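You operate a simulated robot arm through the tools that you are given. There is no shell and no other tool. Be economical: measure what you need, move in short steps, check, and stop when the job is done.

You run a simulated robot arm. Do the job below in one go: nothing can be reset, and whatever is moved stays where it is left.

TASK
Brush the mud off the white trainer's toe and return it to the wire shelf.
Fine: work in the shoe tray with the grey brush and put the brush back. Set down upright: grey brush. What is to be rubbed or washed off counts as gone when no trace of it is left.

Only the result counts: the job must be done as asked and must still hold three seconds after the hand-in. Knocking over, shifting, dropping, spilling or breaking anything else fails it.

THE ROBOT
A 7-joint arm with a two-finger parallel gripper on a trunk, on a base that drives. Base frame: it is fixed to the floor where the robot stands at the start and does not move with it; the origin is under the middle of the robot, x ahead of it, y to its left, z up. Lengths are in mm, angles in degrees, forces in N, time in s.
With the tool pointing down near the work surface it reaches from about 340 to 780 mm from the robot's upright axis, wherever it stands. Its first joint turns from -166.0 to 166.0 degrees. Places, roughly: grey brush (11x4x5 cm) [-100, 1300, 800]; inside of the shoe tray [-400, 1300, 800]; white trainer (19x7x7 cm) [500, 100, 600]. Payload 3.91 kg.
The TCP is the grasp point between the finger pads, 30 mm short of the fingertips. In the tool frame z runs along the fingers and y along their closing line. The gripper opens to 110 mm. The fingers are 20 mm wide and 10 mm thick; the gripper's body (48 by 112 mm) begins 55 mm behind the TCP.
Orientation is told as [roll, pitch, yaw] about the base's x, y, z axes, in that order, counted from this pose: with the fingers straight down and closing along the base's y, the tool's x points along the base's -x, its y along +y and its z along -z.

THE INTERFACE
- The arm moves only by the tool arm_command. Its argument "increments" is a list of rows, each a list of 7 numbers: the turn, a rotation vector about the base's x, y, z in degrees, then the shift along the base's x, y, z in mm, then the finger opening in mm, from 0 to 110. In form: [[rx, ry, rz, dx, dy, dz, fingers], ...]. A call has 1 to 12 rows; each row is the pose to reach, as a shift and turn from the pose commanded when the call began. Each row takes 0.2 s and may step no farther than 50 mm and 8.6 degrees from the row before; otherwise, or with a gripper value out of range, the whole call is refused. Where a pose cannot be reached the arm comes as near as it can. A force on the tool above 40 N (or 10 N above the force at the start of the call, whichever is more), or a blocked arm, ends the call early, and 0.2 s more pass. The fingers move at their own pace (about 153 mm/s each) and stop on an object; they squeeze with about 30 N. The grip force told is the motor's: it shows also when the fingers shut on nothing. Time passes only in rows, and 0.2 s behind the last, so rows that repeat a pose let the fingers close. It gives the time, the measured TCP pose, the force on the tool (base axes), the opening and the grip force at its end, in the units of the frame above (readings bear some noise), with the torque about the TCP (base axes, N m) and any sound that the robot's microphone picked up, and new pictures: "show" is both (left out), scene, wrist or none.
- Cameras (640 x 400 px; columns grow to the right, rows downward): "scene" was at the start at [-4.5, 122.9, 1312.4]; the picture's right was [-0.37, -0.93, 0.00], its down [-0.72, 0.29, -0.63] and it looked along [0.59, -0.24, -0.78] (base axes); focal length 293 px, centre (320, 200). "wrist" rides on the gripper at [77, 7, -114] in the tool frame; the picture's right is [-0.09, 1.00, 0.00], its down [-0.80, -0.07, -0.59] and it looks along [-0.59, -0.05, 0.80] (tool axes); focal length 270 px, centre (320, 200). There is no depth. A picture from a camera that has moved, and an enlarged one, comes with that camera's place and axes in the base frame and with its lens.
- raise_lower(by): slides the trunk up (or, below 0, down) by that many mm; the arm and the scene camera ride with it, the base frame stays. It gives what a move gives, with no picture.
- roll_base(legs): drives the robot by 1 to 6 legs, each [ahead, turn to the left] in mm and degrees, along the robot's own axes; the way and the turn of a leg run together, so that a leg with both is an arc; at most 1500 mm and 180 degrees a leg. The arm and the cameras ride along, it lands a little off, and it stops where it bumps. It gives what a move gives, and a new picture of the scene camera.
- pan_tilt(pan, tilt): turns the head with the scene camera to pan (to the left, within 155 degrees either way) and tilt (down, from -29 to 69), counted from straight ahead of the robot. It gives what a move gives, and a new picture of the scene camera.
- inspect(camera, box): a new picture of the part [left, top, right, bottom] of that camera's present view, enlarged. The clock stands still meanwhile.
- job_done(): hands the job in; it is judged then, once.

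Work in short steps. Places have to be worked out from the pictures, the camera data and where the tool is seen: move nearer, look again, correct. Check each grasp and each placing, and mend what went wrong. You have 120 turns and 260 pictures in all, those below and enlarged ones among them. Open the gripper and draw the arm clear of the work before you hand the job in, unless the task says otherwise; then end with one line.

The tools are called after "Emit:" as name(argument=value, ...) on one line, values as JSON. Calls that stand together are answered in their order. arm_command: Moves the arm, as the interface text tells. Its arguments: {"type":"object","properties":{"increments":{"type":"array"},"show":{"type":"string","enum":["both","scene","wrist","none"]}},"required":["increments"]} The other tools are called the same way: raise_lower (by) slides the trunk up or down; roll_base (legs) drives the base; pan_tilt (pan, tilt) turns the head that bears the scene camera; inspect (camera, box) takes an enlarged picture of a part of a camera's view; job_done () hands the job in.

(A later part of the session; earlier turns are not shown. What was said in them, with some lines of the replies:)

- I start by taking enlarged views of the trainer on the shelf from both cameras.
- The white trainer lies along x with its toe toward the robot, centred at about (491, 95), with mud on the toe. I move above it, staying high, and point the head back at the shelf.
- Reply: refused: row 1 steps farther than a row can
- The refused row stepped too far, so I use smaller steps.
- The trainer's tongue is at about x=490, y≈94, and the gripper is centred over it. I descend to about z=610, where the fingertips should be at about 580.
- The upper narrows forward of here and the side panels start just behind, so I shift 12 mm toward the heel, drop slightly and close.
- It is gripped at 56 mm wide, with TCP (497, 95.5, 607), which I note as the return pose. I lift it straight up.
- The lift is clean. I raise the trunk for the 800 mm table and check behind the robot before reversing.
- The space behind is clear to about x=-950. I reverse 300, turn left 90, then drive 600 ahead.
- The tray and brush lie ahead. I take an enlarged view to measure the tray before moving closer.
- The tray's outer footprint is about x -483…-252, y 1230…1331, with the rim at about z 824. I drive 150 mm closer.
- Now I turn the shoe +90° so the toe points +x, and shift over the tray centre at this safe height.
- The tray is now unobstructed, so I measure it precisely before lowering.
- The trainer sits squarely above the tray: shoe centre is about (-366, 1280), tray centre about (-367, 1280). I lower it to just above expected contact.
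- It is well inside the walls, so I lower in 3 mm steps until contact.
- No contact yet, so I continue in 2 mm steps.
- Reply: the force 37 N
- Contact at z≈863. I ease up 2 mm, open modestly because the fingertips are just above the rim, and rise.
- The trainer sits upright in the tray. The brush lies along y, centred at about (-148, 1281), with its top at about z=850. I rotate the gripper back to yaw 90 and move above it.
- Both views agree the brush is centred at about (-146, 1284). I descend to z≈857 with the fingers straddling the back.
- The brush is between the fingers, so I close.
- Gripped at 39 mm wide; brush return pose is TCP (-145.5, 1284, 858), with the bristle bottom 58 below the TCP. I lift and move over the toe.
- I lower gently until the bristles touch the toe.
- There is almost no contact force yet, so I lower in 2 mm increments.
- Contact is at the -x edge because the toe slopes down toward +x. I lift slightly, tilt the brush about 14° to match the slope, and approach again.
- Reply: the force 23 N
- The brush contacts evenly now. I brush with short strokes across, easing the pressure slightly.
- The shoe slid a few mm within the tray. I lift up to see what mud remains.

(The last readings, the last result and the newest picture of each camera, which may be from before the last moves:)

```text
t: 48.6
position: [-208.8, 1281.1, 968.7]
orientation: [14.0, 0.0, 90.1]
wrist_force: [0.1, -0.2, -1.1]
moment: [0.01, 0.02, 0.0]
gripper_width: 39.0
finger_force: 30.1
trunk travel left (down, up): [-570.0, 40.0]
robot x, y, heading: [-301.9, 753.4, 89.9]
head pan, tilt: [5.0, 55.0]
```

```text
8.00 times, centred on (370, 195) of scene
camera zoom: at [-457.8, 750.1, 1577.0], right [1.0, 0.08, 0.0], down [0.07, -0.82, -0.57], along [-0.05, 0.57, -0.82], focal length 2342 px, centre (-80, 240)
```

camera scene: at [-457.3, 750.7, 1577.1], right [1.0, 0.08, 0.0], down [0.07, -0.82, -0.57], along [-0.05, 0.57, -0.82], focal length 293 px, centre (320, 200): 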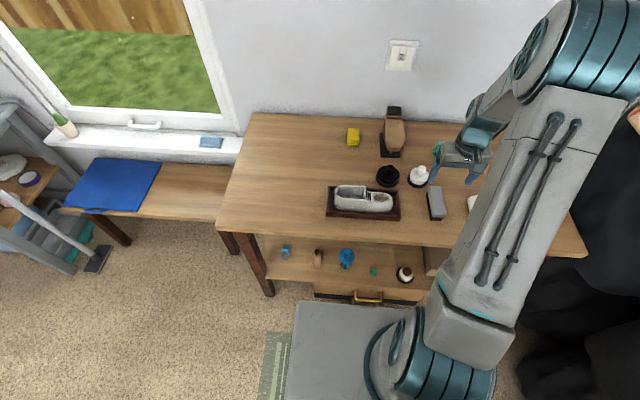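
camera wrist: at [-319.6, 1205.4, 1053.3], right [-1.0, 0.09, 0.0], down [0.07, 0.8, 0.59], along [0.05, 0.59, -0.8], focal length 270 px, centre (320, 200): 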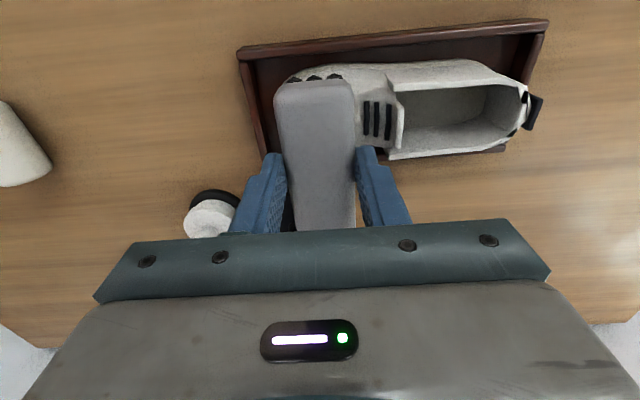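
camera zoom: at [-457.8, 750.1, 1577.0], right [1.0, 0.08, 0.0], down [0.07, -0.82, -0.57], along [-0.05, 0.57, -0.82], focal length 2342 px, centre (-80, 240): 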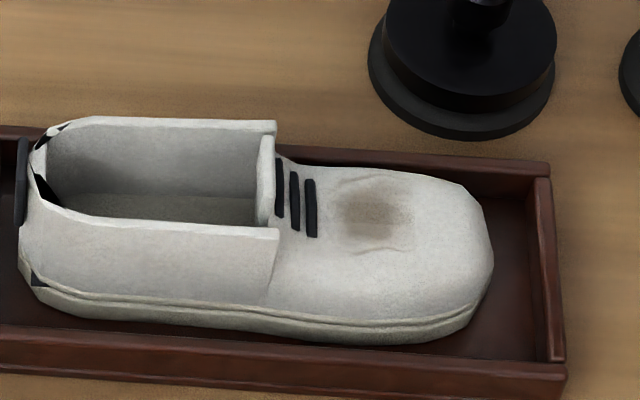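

Most of it is gone; a faint stain remains at about x -348…-312, y≈1282. I go back with the brush centred over it and press lightly.

Emit:
arm_command(increments=[[0, 0, 0, -40, 0, 0, 20], [0, 0, 0, -80, 0, 0, 20], [0, 0, 0, -107, 0, -25, 20], [0, 0, 0, -107, 0, -45, 20], [0, 0, 0, -107, 0, -54, 20], [0, 0, 0, -107, 0, -57, 20], [0, 0, 0, -107, 0, -60, 20], [0, 0, 0, -107, 0, -62, 20], [0, 0, 0, -107, 0, -62, 20]], show="none")

Emit:
inspect(camera="scene", box=[330, 170, 410, 220])

```text
t: 50.6
position: [-318.4, 1281.0, 904.3]
orientation: [14.0, -0.1, 90.2]
wrist_force: [-0.3, 0.8, 1.9]
moment: [0.04, -0.06, -0.01]
gripper_width: 39.2
finger_force: 30.0
trunk travel left (down, up): [-570.0, 40.0]
robot x, y, heading: [-299.7, 752.8, 89.8]
head pan, tilt: [5.0, 55.0]
```

```text
8.00 times, centred on (370, 195) of scene
camera zoom: at [-457.5, 750.0, 1577.1], right [1.0, 0.08, 0.0], down [0.07, -0.82, -0.57], along [-0.05, 0.57, -0.82], focal length 2342 px, centre (-80, 240)
```

zoom: 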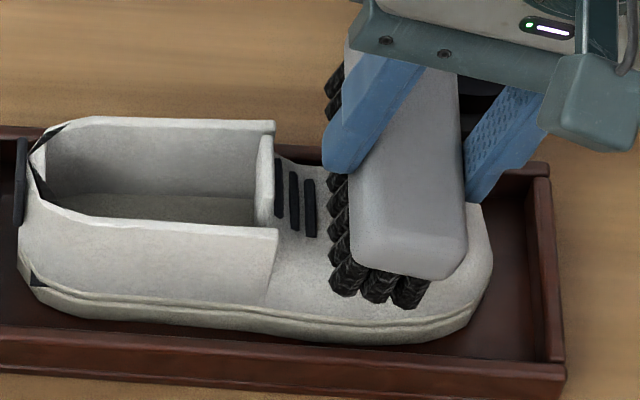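

It is lightly touching. I press about 1.5 mm more and stroke with small shifts toward the laces.

Emit:
arm_command(increments=[[0, 0, 0, 0, 0, -1.5, 20], [0, 0, 0, 0, 10, -1.5, 20], [0, 0, 0, 0, -10, -1.5, 20], [0, 0, 0, 0, 10, -1.5, 20], [0, 0, 0, -5, -10, -0.5, 20], [0, 0, 0, -5, 10, -0.5, 20], [0, 0, 0, -5, -10, -0.5, 20], [0, 0, 0, -9, 10, 1, 20], [0, 0, 0, -9, -10, 1, 20], [0, 0, 0, -9, 10, 1, 20], [0, 0, 0, 5, -10, -1.5, 20], [0, 0, 0, 5, 10, -1.5, 20]], show="none")

Emit:
arm_command(increments=[[0, 0, 0, 5, -5, 40, 20], [0, 0, 0, 45, -10, 60, 20], [0, 0, 0, 85, -10, 60, 20], [0, 0, 0, 105, -10, 60, 20], [0, 0, 0, 105, -10, 60, 20]], show="none")

Emit:
inspect(camera="scene", box=[330, 170, 410, 220])

```text
t: 53.2
position: [-311.0, 1290.4, 904.3]
orientation: [14.0, -0.1, 90.1]
wrist_force: [-0.7, -4.8, 17.1]
moment: [-0.18, 0.01, 0.03]
gripper_width: 39.4
finger_force: 29.9
trunk travel left (down, up): [-570.0, 40.0]
robot x, y, heading: [-300.9, 753.2, 89.7]
head pan, tilt: [5.0, 55.0]
```

```text
t: 54.4
position: [-207.8, 1281.8, 964.0]
orientation: [14.0, 0.0, 90.1]
wrist_force: [1.0, 0.1, 0.1]
moment: [-0.03, -0.02, 0.01]
gripper_width: 39.3
finger_force: 30.0
trunk travel left (down, up): [-570.0, 40.0]
robot x, y, heading: [-301.2, 751.1, 89.8]
head pan, tilt: [5.0, 55.0]
```

```text
8.00 times, centred on (370, 195) of scene
camera zoom: at [-457.6, 750.1, 1577.0], right [1.0, 0.08, 0.0], down [0.07, -0.82, -0.57], along [-0.05, 0.57, -0.82], focal length 2342 px, centre (-80, 240)
```

zoom: 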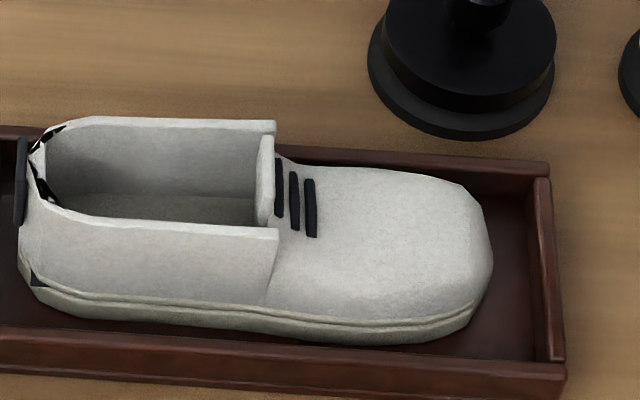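

It looks clean from here. I check from the wrist camera too before putting the brush away.

Emit:
inspect(camera="wrist", box=[320, 0, 640, 200])

Emit:
inspect(camera="scene", box=[360, 185, 400, 210])

```text
2.00 times, centred on (480, 100) of wrist
camera zoom: at [-185.3, 1205.9, 1077.1], right [-0.97, 0.09, 0.24], down [0.21, 0.8, 0.56], along [-0.14, 0.59, -0.79], focal length 541 px, centre (0, 400)
```

zoom: 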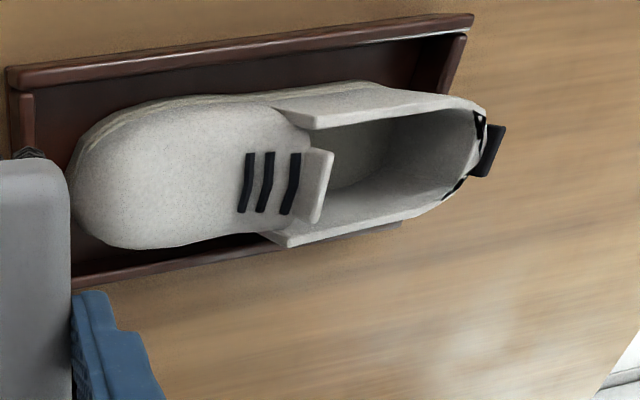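

```text
16.00 times, centred on (380, 198) of scene
camera zoom: at [-457.6, 750.1, 1577.0], right [1.0, 0.08, 0.0], down [0.07, -0.82, -0.57], along [-0.05, 0.57, -0.82], focal length 4684 px, centre (-640, 240)
```

zoom: 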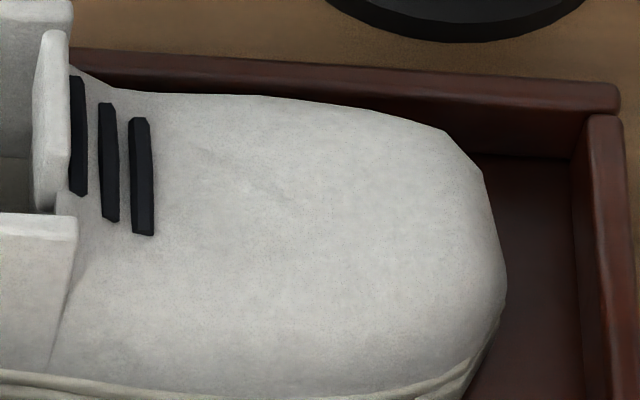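

There may be a very faint patch near (-332, 1285). I do one more pass there to be sure.

Emit:
arm_command(increments=[[0, 0, 0, -40, 0, 0, 20], [0, 0, 0, -80, 0, 0, 20], [0, 0, 0, -110, 0, -25, 20], [0, 0, 0, -110, 0, -45, 20], [0, 0, 0, -110, 0, -56, 20], [0, 0, 0, -110, 0, -60, 20], [0, 0, 0, -110, 0, -61.5, 20], [0, 0, 0, -110, 10, -61.5, 20], [0, 0, 0, -110, -10, -61.5, 20], [0, 0, 0, -110, 10, -61.5, 20], [0, 0, 0, -110, -10, -61.5, 20], [0, 0, 0, -110, 0, -61.5, 20]], show="none")

Emit:
arm_command(increments=[[0, 0, 0, -4, 10, 1, 20], [0, 0, 0, -4, -10, 1, 20], [0, 0, 0, -8, 10, 2, 20], [0, 0, 0, -8, -10, 2, 20], [0, 0, 0, -8, 10, 2, 20], [0, 0, 0, 5, -10, -1, 20], [0, 0, 0, 5, 10, -1, 20], [0, 0, 0, 10, -10, -2, 20], [0, 0, 0, 10, 10, -2, 20], [0, 0, 0, 10, 0, 30, 20], [0, 0, 0, 50, 0, 60, 20], [0, 0, 0, 95, 0, 60, 20]], show="none")

Emit:
inspect(camera="scene", box=[360, 185, 400, 210])

```text
t: 57.0
position: [-316.9, 1278.1, 903.9]
orientation: [14.0, 0.1, 90.1]
wrist_force: [0.4, -6.8, 17.5]
moment: [-0.19, -0.09, -0.04]
gripper_width: 39.8
finger_force: 30.6
trunk travel left (down, up): [-570.0, 40.0]
robot x, y, heading: [-300.5, 755.5, 89.9]
head pan, tilt: [5.0, 55.0]
```

```text
t: 59.6
position: [-221.4, 1279.3, 962.1]
orientation: [14.0, 0.0, 90.0]
wrist_force: [0.1, -0.4, -0.3]
moment: [-0.04, 0.02, -0.01]
gripper_width: 39.4
finger_force: 30.0
trunk travel left (down, up): [-570.0, 40.0]
robot x, y, heading: [-304.6, 752.5, 89.7]
head pan, tilt: [5.0, 55.0]
```

```text
16.00 times, centred on (380, 198) of scene
camera zoom: at [-456.6, 750.3, 1577.1], right [1.0, 0.08, 0.0], down [0.07, -0.82, -0.57], along [-0.05, 0.57, -0.82], focal length 4684 px, centre (-640, 240)
```

zoom: 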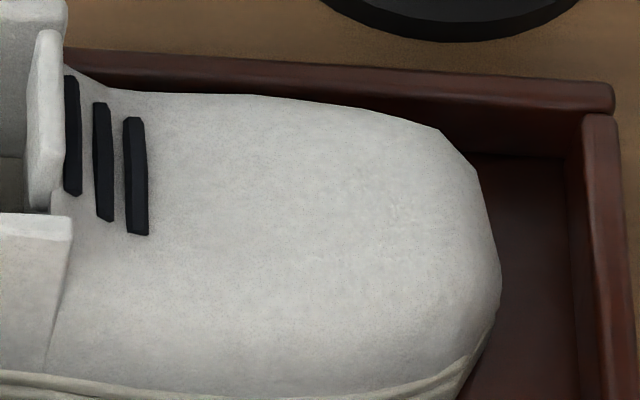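

The toe is clean. I untilt the brush and carry it back over its original spot.

Emit:
arm_command(increments=[[0, -7, 0, 20, 2, 10, 20], [0, -14, 0, 50, 4, 10, 20], [0, -14, 0, 76, 5, 0, 20], [0, -14, 0, 76, 5, -40, 20], [0, -14, 0, 76, 5, -75, 20], [0, -14, 0, 76, 5, -90, 20], [0, -14, 0, 76, 5, -90, 20]], show="wrist")

Emit:
inspect(camera="scene", box=[360, 140, 520, 240])

```text
t: 61.2
position: [-148.8, 1284.8, 871.4]
orientation: [0.0, 0.0, 90.2]
wrist_force: [-0.4, 0.3, -1.1]
moment: [0.02, -0.02, -0.01]
gripper_width: 39.1
finger_force: 30.2
trunk travel left (down, up): [-570.0, 40.0]
robot x, y, heading: [-304.9, 751.5, 89.6]
head pan, tilt: [5.0, 55.0]
camera wrist: at [-153.8, 1209.2, 986.8], right [-1.0, 0.09, 0.0], down [0.07, 0.8, 0.59], along [0.05, 0.59, -0.8], focal length 270 px, centre (320, 200)
```

wrist: 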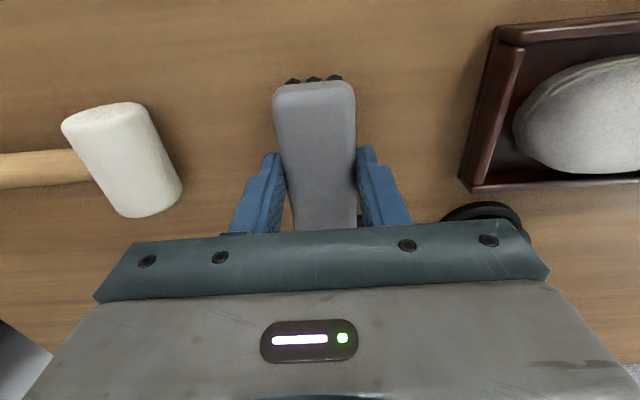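

```text
4.00 times, centred on (440, 190) of scene
camera zoom: at [-457.6, 750.1, 1577.0], right [1.0, 0.08, 0.0], down [0.07, -0.82, -0.57], along [-0.05, 0.57, -0.82], focal length 1171 px, centre (-160, 240)
```

zoom: 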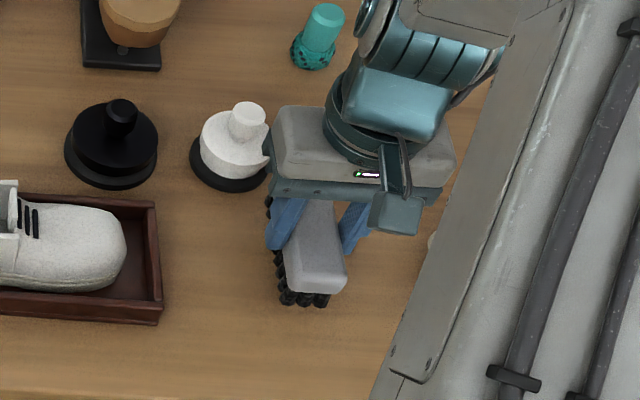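

The brush is level in the grip. I lower it slowly to the table.

Emit:
arm_command(increments=[[0, 0, 0, 1, 0, -6, 20], [0, 0, 0, 1, 0, -9, 20], [0, 0, 0, 1, 0, -12, 20], [0, 0, 0, 1, 0, -12, 20]], show="none")

```text
t: 62.2
position: [-144.8, 1285.4, 860.1]
orientation: [0.0, -0.1, 90.1]
wrist_force: [0.0, 0.5, -0.1]
moment: [-0.01, 0.02, -0.01]
gripper_width: 39.4
finger_force: 30.0
trunk travel left (down, up): [-570.0, 40.0]
robot x, y, heading: [-307.9, 752.3, 90.1]
head pan, tilt: [5.0, 55.0]
```

Emit:
arm_command(increments=[[0, 0, 0, 0, 0, -1.5, 20], [0, 0, 0, 0, 0, -3, 20], [0, 0, 0, 0, 0, -3, 20]], show="none")

```text
t: 63.0
position: [-144.8, 1285.6, 857.7]
orientation: [0.0, 0.0, 90.2]
wrist_force: [0.2, -0.5, -0.5]
moment: [-0.01, -0.02, -0.03]
gripper_width: 39.1
finger_force: 30.5
trunk travel left (down, up): [-570.0, 40.0]
robot x, y, heading: [-301.0, 752.0, 89.6]
head pan, tilt: [5.0, 55.0]
```

There is nearly no load yet; I go 2 mm further to confirm contact.

Emit:
arm_command(increments=[[0, 0, 0, 0, 0, -1, 20], [0, 0, 0, 0, 0, -2, 20], [0, 0, 0, 0, 0, -2, 20]], show="none")

```text
t: 63.8
position: [-145.5, 1284.2, 855.0]
orientation: [0.0, -0.1, 90.1]
wrist_force: [0.0, 0.0, -1.5]
moment: [-0.01, -0.01, 0.0]
gripper_width: 39.1
finger_force: 30.0
trunk travel left (down, up): [-570.0, 40.0]
robot x, y, heading: [-302.2, 752.6, 90.0]
head pan, tilt: [5.0, 55.0]
```

The brush is still hanging, so it was pushed up in the grip while brushing. I continue down in small steps.

Emit:
arm_command(increments=[[0, 0, 0, 0, 0, -1.5, 20], [0, 0, 0, 0, 0, -3, 20], [0, 0, 0, 0, 0, -3, 20]], show="none")

Emit:
inspect(camera="scene", box=[400, 170, 480, 220])

```text
t: 64.6
position: [-144.9, 1286.5, 851.5]
orientation: [0.0, 0.0, 90.1]
wrist_force: [0.3, -0.5, -0.4]
moment: [0.01, -0.01, -0.03]
gripper_width: 39.3
finger_force: 30.3
trunk travel left (down, up): [-570.0, 40.0]
robot x, y, heading: [-298.7, 753.5, 89.9]
head pan, tilt: [5.0, 55.0]
```

```text
8.00 times, centred on (440, 195) of scene
camera zoom: at [-457.5, 750.2, 1577.1], right [1.0, 0.08, 0.0], down [0.07, -0.82, -0.57], along [-0.05, 0.57, -0.82], focal length 2342 px, centre (-640, 240)
```

zoom: 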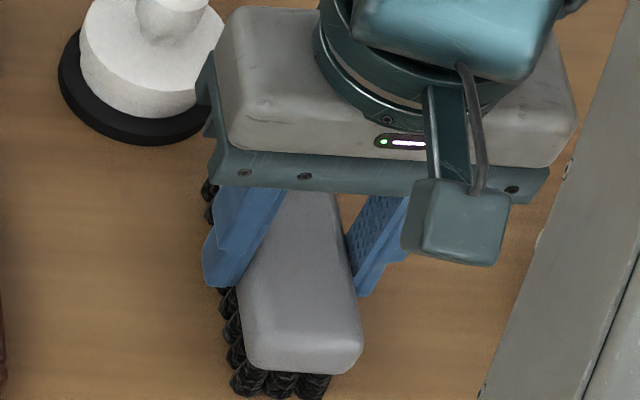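

Emit:
arm_command(increments=[[0, 0, 0, 0, 0, -1.5, 20], [0, 0, 0, 0, 0, -3, 20], [0, 0, 0, 0, 0, -3, 20]], show="none")

```text
t: 65.4
position: [-143.9, 1285.7, 851.5]
orientation: [-0.1, -0.3, 90.0]
wrist_force: [0.7, -2.0, 20.5]
moment: [-0.41, 0.02, 0.0]
gripper_width: 39.2
finger_force: 30.0
trunk travel left (down, up): [-570.0, 40.0]
robot x, y, heading: [-303.0, 754.4, 89.9]
head pan, tilt: [5.0, 55.0]
```

Contact is made at z≈851. I relieve the pressure, open, and rise.

Emit:
arm_command(increments=[[0, 0, 0, 0, 0, 1.5, 20], [0, 0, 0, 0, 0, 1.5, 44], [0, 0, 0, 0, 0, 1.5, 60], [0, 0, 0, 0, 0, 1.5, 75], [0, 0, 0, 0, 0, 30, 75], [0, 0, 0, 0, 0, 75, 75], [0, 0, 0, 0, 0, 120, 90], [0, 0, 0, 0, 0, 150, 90]], show="wrist")

Emit:
inspect(camera="scene", box=[310, 140, 470, 240])

```text
t: 67.2
position: [-146.9, 1284.9, 998.5]
orientation: [-0.1, 0.0, 89.9]
wrist_force: [0.5, 0.9, 0.4]
moment: [-0.01, -0.02, 0.03]
gripper_width: 89.9
finger_force: 0.0
trunk travel left (down, up): [-570.0, 40.0]
robot x, y, heading: [-304.3, 753.1, 89.7]
head pan, tilt: [5.0, 55.0]
camera wrist: at [-152.4, 1209.0, 1113.1], right [-1.0, 0.09, 0.0], down [0.07, 0.8, 0.59], along [0.05, 0.59, -0.8], focal length 270 px, centre (320, 200)
```

wrist: 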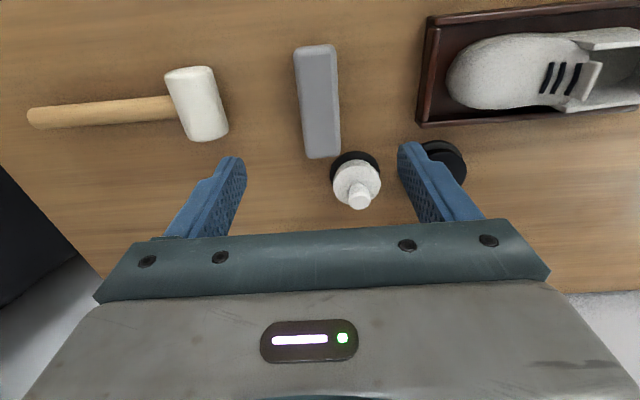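

```text
4.00 times, centred on (390, 190) of scene
camera zoom: at [-457.7, 749.7, 1577.0], right [1.0, 0.08, 0.0], down [0.07, -0.82, -0.57], along [-0.05, 0.57, -0.82], focal length 1171 px, centre (40, 240)
```

zoom: 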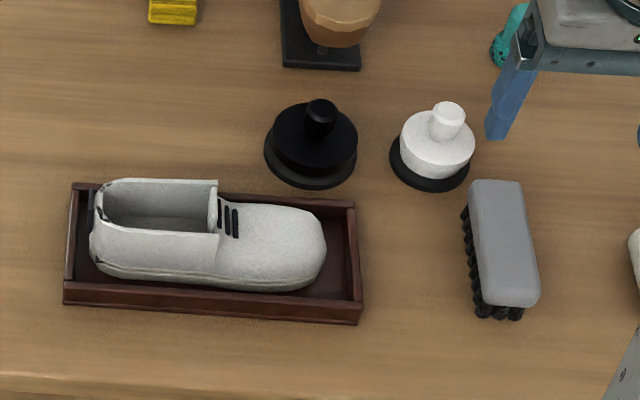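

The brush stands upright within about 3 mm of its original place, and the trainer has shifted about -5 mm in x. I return above the trainer with yaw 180.

Emit:
arm_command(increments=[[0, 0, 8.2, -21, 0, 0, 90], [0, 0, 16.4, -42, 0, 0, 90], [0, 0, 24.6, -63, -1, 0, 90], [0, 0, 32.8, -84, -1, 0, 90], [0, 0, 41, -105, -2, 0, 90], [0, 0, 49.2, -126, -2, 0, 90], [0, 0, 57.4, -147, -3, 0, 90], [0, 0, 65.6, -168, -3, 0, 90], [0, 0, 73.8, -189, -4, 0, 90], [0, 0, 82, -210, -4, 0, 90], [0, 0, 90, -231.5, -4, 0, 80], [0, 0, 90, -231.5, -4, -40, 80]], show="wrist")

Emit:
inspect(camera="scene", box=[310, 140, 470, 240])

```text
t: 69.8
position: [-378.0, 1280.2, 961.7]
orientation: [0.1, 0.1, -179.9]
wrist_force: [0.6, 0.5, 0.4]
moment: [-0.01, 0.0, -0.01]
gripper_width: 80.0
finger_force: 0.1
trunk travel left (down, up): [-570.0, 40.0]
robot x, y, heading: [-303.9, 751.9, 89.9]
head pan, tilt: [5.0, 55.0]
camera wrist: at [-300.4, 1275.2, 1075.6], right [-0.09, -1.0, 0.0], down [-0.8, 0.07, 0.59], along [-0.59, 0.05, -0.8], focal length 270 px, centre (320, 200)
```

wrist: 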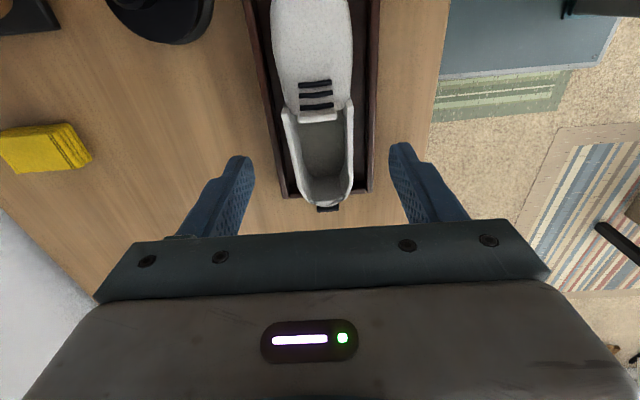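

```text
4.00 times, centred on (390, 190) of scene
camera zoom: at [-457.7, 750.8, 1577.1], right [1.0, 0.08, 0.0], down [0.07, -0.82, -0.57], along [-0.05, 0.57, -0.82], focal length 1171 px, centre (40, 240)
```

zoom: 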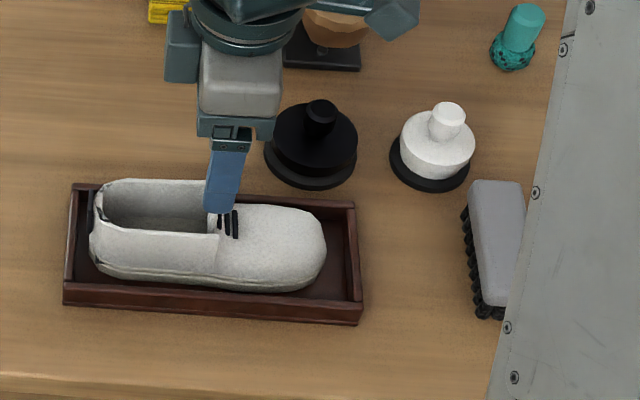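

Aligned, and the toe reads clean from here too. I descend to z≈864 and close.

Emit:
arm_command(increments=[[0, 0, 0, 0, 0, -45, 76], [0, 0, 0, 0, 0, -80, 76], [0, 0, 0, 0, 0, -96, 76], [0, 0, 0, 0, 0, -97, 76], [0, 0, 0, 0, 0, -97, 60], [0, 0, 0, 0, 0, -97, 40], [0, 0, 0, 0, 0, -97, 30], [0, 0, 0, 0, 0, -97, 30]], show="wrist")

Emit:
inspect(camera="scene", box=[310, 140, 470, 240])

```text
t: 71.6
position: [-377.0, 1282.0, 862.3]
orientation: [0.0, 0.0, -179.9]
wrist_force: [0.0, 0.4, 0.4]
moment: [0.0, 0.04, 0.01]
gripper_width: 56.3
finger_force: 30.4
trunk travel left (down, up): [-570.0, 40.0]
robot x, y, heading: [-298.4, 750.0, 89.8]
head pan, tilt: [5.0, 55.0]
camera wrist: at [-299.3, 1276.3, 977.7], right [-0.09, -1.0, 0.0], down [-0.8, 0.07, 0.59], along [-0.59, 0.05, -0.8], focal length 270 px, centre (320, 200)
```

wrist: 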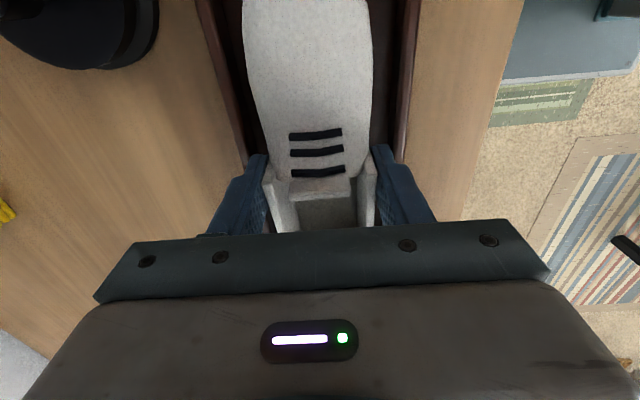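

```text
4.00 times, centred on (390, 190) of scene
camera zoom: at [-457.7, 750.2, 1577.0], right [1.0, 0.08, 0.0], down [0.07, -0.82, -0.57], along [-0.05, 0.57, -0.82], focal length 1171 px, centre (40, 240)
```

zoom: 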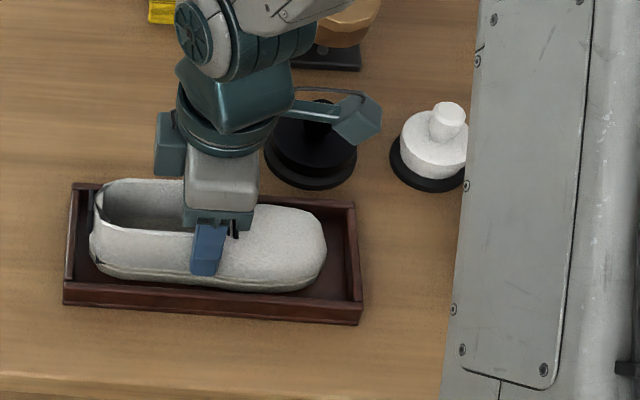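

The grip matches the first one at 56.3 mm. I lift straight up.

Emit:
arm_command(increments=[[0, 0, 0, 0, 0, 10, 30], [0, 0, 0, 0, 0, 40, 30], [0, 0, 0, 0, 0, 85, 30], [0, 0, 0, 0, 0, 126, 30], [0, 0, 0, 0, 0, 126, 30]], show="scene")

Emit:
arm_command(increments=[[0, 0, -8.2, -2, -3, 0, 30], [0, 0, -16.4, -4, -6, 0, 30], [0, 0, -24.6, -6, -9, 0, 30], [0, 0, -32.8, -8, -12, 0, 30], [0, 0, -41, -10, -15, 0, 30], [0, 0, -49.2, -12, -18, 0, 30], [0, 0, -57.4, -14, -21, 0, 30], [0, 0, -65.6, -16, -24, 0, 30], [0, 0, -73.8, -18, -27, 0, 30], [0, 0, -82, -20, -30, 0, 30], [0, 0, -90.3, -20, -31, 0, 30], [0, 0, -90.3, -20, -31, 0, 30]], show="both")

```text
t: 72.8
position: [-374.4, 1280.2, 988.9]
orientation: [0.0, 0.0, -179.9]
wrist_force: [-0.1, -0.3, -0.5]
moment: [-0.02, 0.04, -0.04]
gripper_width: 55.9
finger_force: 29.6
trunk travel left (down, up): [-570.0, 40.0]
robot x, y, heading: [-301.5, 754.3, 89.7]
head pan, tilt: [5.0, 55.0]
camera scene: at [-457.7, 750.3, 1577.0], right [1.0, 0.08, 0.0], down [0.07, -0.82, -0.57], along [-0.05, 0.57, -0.82], focal length 293 px, centre (320, 200)
```

scene: 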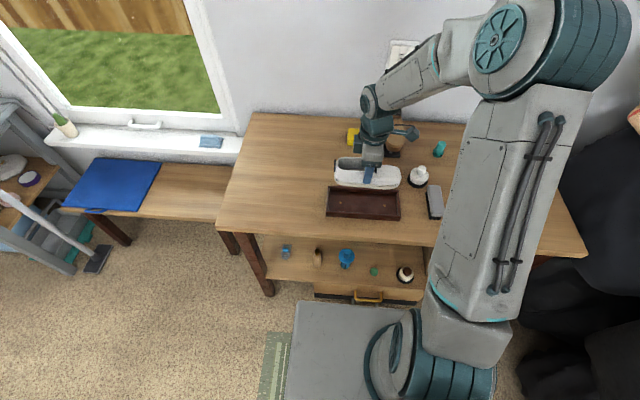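

```text
t: 75.4
position: [-398.0, 1250.9, 988.8]
orientation: [0.0, 0.0, 89.7]
wrist_force: [0.2, -0.2, -0.9]
moment: [0.03, 0.0, 0.03]
gripper_width: 55.9
finger_force: 29.6
trunk travel left (down, up): [-570.0, 40.0]
robot x, y, heading: [-303.3, 752.9, 89.8]
head pan, tilt: [5.0, 55.0]
camera scene: at [-457.7, 750.2, 1577.0], right [1.0, 0.08, 0.0], down [0.07, -0.82, -0.57], along [-0.05, 0.57, -0.82], focal length 293 px, centre (320, 200)
camera wrist: at [-403.9, 1174.3, 1103.8], right [-1.0, 0.09, 0.0], down [0.08, 0.8, 0.59], along [0.06, 0.59, -0.8], focal length 270 px, centre (320, 200)
```

scene: 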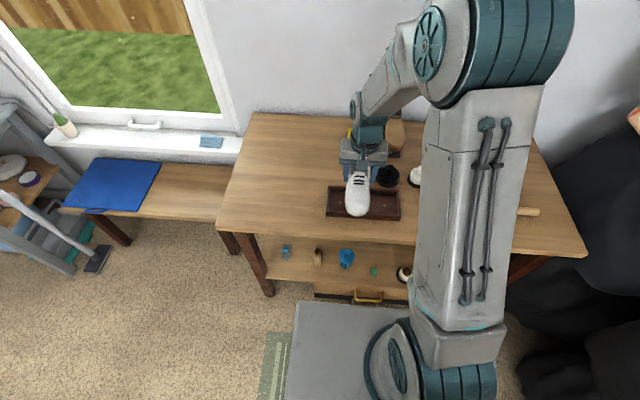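
wrist: 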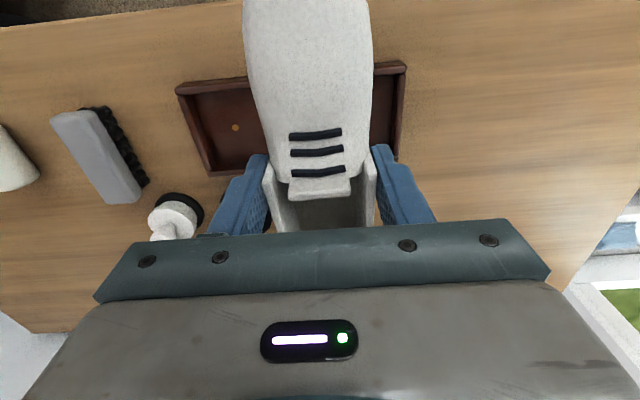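

The brush and table look fine and the trainer is held. I drive the route in reverse.

Emit:
roll_base(legs=[[-752, 0], [0, -89.9], [200, 0]])

Emit:
pan_tilt(pan=0, tilt=55)

```text
t: 84.5
position: [389.7, 99.7, 989.7]
orientation: [0.0, 0.2, 0.5]
wrist_force: [1.1, -0.6, -1.6]
moment: [0.0, -0.03, -0.02]
gripper_width: 56.3
finger_force: 29.9
trunk travel left (down, up): [-570.0, 40.0]
robot x, y, heading: [-111.5, -5.0, 0.1]
head pan, tilt: [5.0, 55.0]
camera scene: at [-110.9, 155.2, 1577.0], right [0.1, -1.0, 0.0], down [-0.82, -0.08, -0.57], along [0.57, 0.06, -0.82], focal length 293 px, centre (320, 200)
```

scene: 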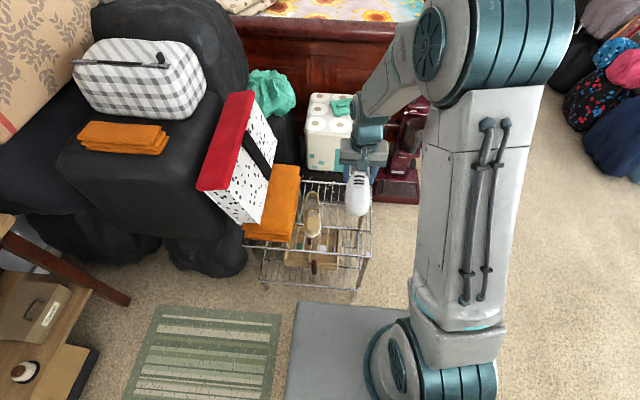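

```text
t: 85.1
position: [390.5, 98.3, 987.9]
orientation: [-0.1, 0.0, 0.4]
wrist_force: [-0.5, 0.2, -1.1]
moment: [0.02, -0.03, 0.04]
gripper_width: 56.2
finger_force: 30.4
trunk travel left (down, up): [-570.0, 40.0]
robot x, y, heading: [-102.1, 0.4, 0.5]
head pan, tilt: [0.0, 55.0]
camera scene: at [-111.4, 149.0, 1577.0], right [0.01, -1.0, 0.0], down [-0.82, -0.01, -0.57], along [0.57, 0.01, -0.82], focal length 293 px, centre (320, 200)
```

scene: 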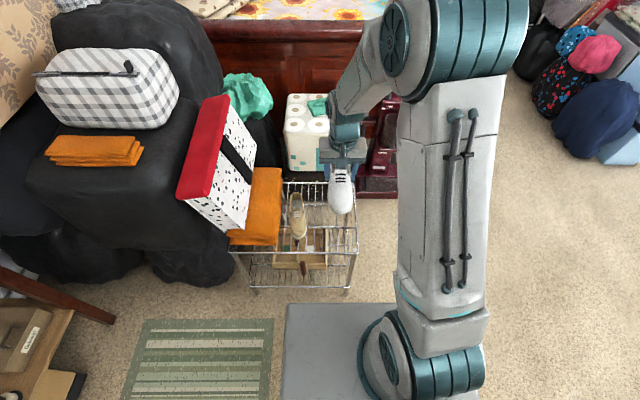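

All on track. I drive the last 105 mm and lower the trunk to the original height.

Emit:
roll_base(legs=[[105, -0.4]])

Emit:
raise_lower(by=-270)

Emit:
inspect(camera="scene", box=[220, 120, 420, 270])

```text
t: 86.3
position: [493.3, 97.0, 987.8]
orientation: [0.0, 0.1, 0.2]
wrist_force: [1.0, 0.8, -1.7]
moment: [-0.01, 0.01, 0.01]
gripper_width: 56.3
finger_force: 29.8
trunk travel left (down, up): [-570.0, 40.0]
robot x, y, heading: [-1.6, -3.3, 0.4]
head pan, tilt: [0.0, 55.0]
camera scene: at [-6.1, 149.6, 1577.0], right [0.0, -1.0, 0.0], down [-0.82, 0.0, -0.57], along [0.57, 0.0, -0.82], focal length 293 px, centre (320, 200)
```

scene: 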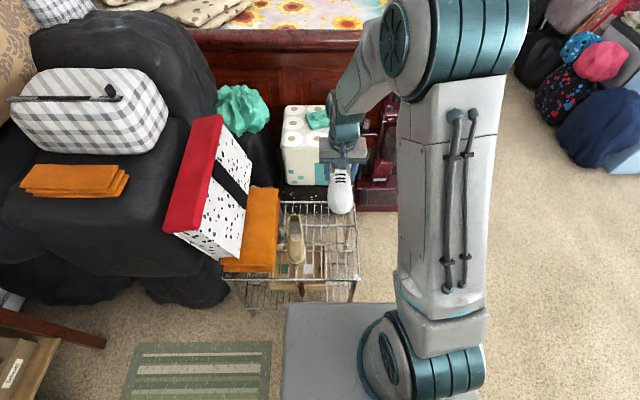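

```text
t: 89.0
position: [492.5, 97.0, 718.9]
orientation: [0.0, 0.0, 0.2]
wrist_force: [0.1, -0.3, -0.7]
moment: [0.03, -0.02, -0.04]
gripper_width: 56.1
finger_force: 30.4
trunk travel left (down, up): [-300.0, 310.0]
robot x, y, heading: [-6.1, 2.3, 0.6]
head pan, tilt: [0.0, 55.0]
```

```text
2.67 times, centred on (320, 195) of scene
camera zoom: at [-7.4, 149.5, 1307.1], right [0.0, -1.0, 0.0], down [-0.82, 0.0, -0.57], along [0.57, 0.0, -0.82], focal length 781 px, centre (320, 213)
```

zoom: 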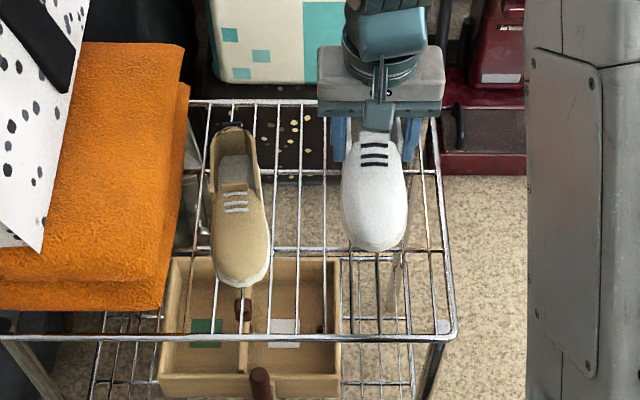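

I correct by (+4, -1.5) and lower to just above the shelf.

Emit:
arm_command(increments=[[0, 0, 0, 4, -1.5, -40, 30], [0, 0, 0, 4, -1.5, -80, 30], [0, 0, 0, 4, -1.5, -100, 30], [0, 0, 0, 4, -1.5, -108, 30], [0, 0, 0, 4, -1.5, -108, 30]], show="wrist")

Emit:
arm_command(increments=[[0, 0, 0, 0, 0, -1.5, 30], [0, 0, 0, 0, 0, -3, 30], [0, 0, 0, 0, 0, -3, 30]], show="none")

```text
t: 90.2
position: [496.0, 93.4, 610.0]
orientation: [0.0, 0.0, 0.1]
wrist_force: [0.1, -0.3, -1.9]
moment: [0.01, -0.02, 0.03]
gripper_width: 56.3
finger_force: 30.0
trunk travel left (down, up): [-300.0, 310.0]
robot x, y, heading: [-4.1, -0.1, 0.4]
head pan, tilt: [0.0, 55.0]
camera wrist: at [420.2, 102.1, 725.6], right [0.08, 1.0, 0.0], down [0.8, -0.07, 0.59], along [0.59, -0.05, -0.8], focal length 270 px, centre (320, 200)
```

wrist: 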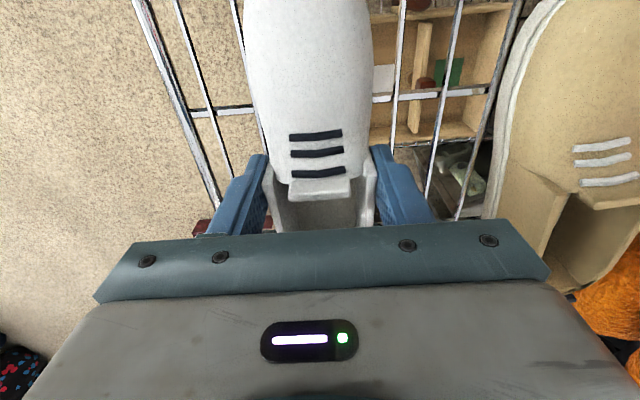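

```text
t: 91.0
position: [496.0, 94.9, 606.9]
orientation: [0.0, -0.1, 0.2]
wrist_force: [0.1, 0.1, -1.5]
moment: [0.01, -0.03, 0.0]
gripper_width: 56.4
finger_force: 30.1
trunk travel left (down, up): [-300.0, 310.0]
robot x, y, heading: [-4.4, -0.2, 0.3]
head pan, tilt: [0.0, 55.0]
```

Still hanging, so I continue in 1.5 mm steps.

Emit:
arm_command(increments=[[0, 0, 0, 0, 0, -1, 30], [0, 0, 0, 0, 0, -2, 30], [0, 0, 0, 0, 0, -2, 30]], show="none")

```text
t: 91.8
position: [496.1, 95.8, 607.4]
orientation: [0.0, -0.1, 0.3]
wrist_force: [-2.5, -2.1, 12.7]
moment: [-0.11, 0.69, 0.13]
gripper_width: 56.3
finger_force: 30.1
trunk travel left (down, up): [-300.0, 310.0]
robot x, y, heading: [-2.8, -3.7, 0.2]
head pan, tilt: [0.0, 55.0]
```

It is on the shelf. I relieve slightly, open and rise clear.

Emit:
arm_command(increments=[[0, 0, 0, 0, 0, 0.5, 45], [0, 0, 0, 0, 0, 0.5, 70], [0, 0, 0, 0, 0, 0.5, 100], [0, 0, 0, 0, 0, 1, 100], [0, 0, 0, 0, 0, 30, 100], [0, 0, 0, 0, 0, 75, 100], [0, 0, 0, 0, 0, 120, 100], [0, 0, 0, 0, 0, 165, 100], [0, 0, 0, 0, -40, 190, 100], [0, 0, 0, 0, -85, 200, 100], [0, 0, 0, 0, -85, 200, 100]], show="wrist")

Emit:
inspect(camera="scene", box=[260, 140, 420, 260])

```text
t: 94.2
position: [496.0, 11.1, 805.9]
orientation: [0.1, -0.1, 0.2]
wrist_force: [-0.4, 0.3, -1.0]
moment: [0.03, 0.01, 0.0]
gripper_width: 99.8
finger_force: 0.0
trunk travel left (down, up): [-300.0, 310.0]
robot x, y, heading: [-2.9, 0.6, 0.1]
head pan, tilt: [0.0, 55.0]
camera wrist: at [419.7, 19.2, 921.4], right [0.08, 1.0, 0.0], down [0.8, -0.07, 0.59], along [0.59, -0.05, -0.8], focal length 270 px, centre (320, 200)
```

wrist: 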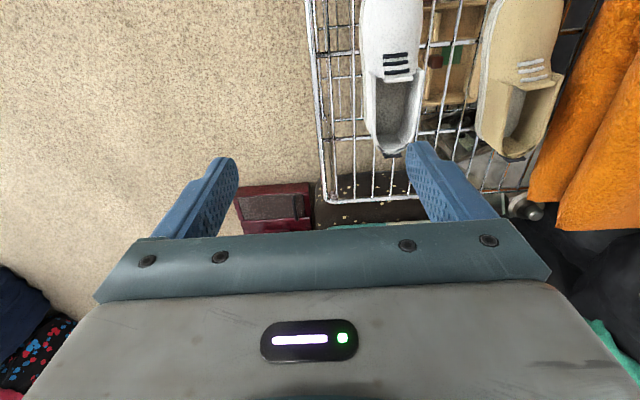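

```text
3.33 times, centred on (340, 200) of scene
camera zoom: at [-7.6, 149.2, 1307.1], right [0.0, -1.0, 0.0], down [-0.82, 0.0, -0.57], along [0.57, 0.0, -0.82], focal length 976 px, centre (253, 200)
```

zoom: 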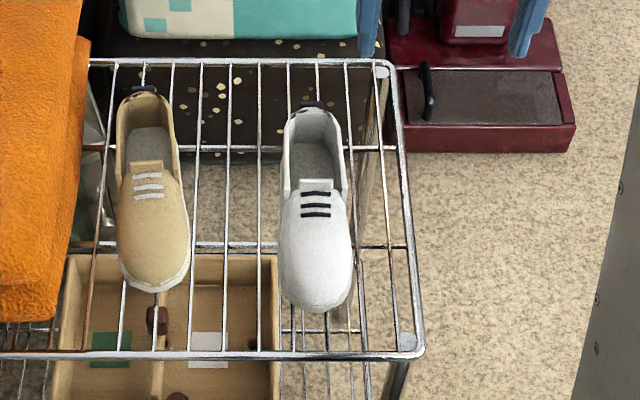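

The trainer is clean and upright in its place on the shelf. I take one last look at the table to confirm the brush is standing.

Emit:
pan_tilt(pan=105, tilt=25)

Emit:
inspect(camera="scene", box=[270, 150, 490, 250])

```text
t: 96.0
position: [496.6, 13.0, 806.8]
orientation: [-0.1, 0.0, 0.2]
wrist_force: [-0.3, 0.1, 0.6]
moment: [0.03, -0.02, 0.01]
gripper_width: 100.0
finger_force: 0.1
trunk travel left (down, up): [-300.0, 310.0]
robot x, y, heading: [-4.1, -1.4, 0.0]
head pan, tilt: [105.0, 25.0]
camera scene: at [-103.7, 238.1, 1351.0], right [0.97, 0.26, 0.0], down [0.11, -0.41, -0.91], along [-0.24, 0.87, -0.42], focal length 293 px, centre (320, 200)
```

scene: 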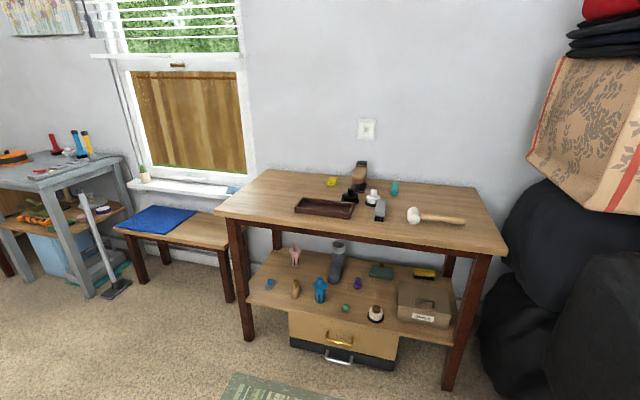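

```text
2.91 times, centred on (380, 200) of scene
camera zoom: at [-103.7, 238.1, 1351.0], right [0.97, 0.26, 0.0], down [0.11, -0.41, -0.91], along [-0.24, 0.87, -0.42], focal length 852 px, centre (146, 200)
```

zoom: 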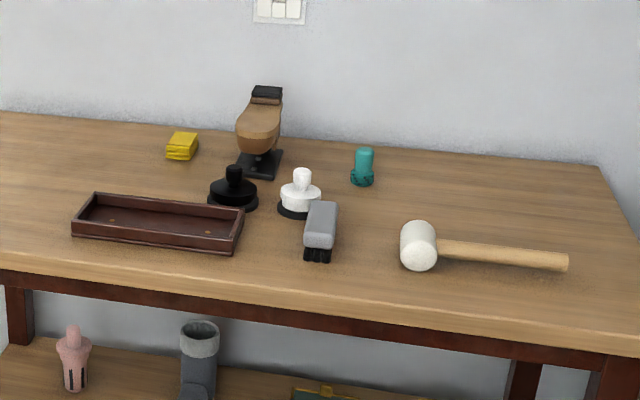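

Everything is in order: the brush is upright in its place, the tray is undisturbed, and the trainer is on the shelf. I hand in the job.

Emit:
job_done()

```text
The job is handed in.
```

The white trainer's toe is brushed clean and it is back on the wire shelf; the grey brush is back upright within about 3 mm of its original place.
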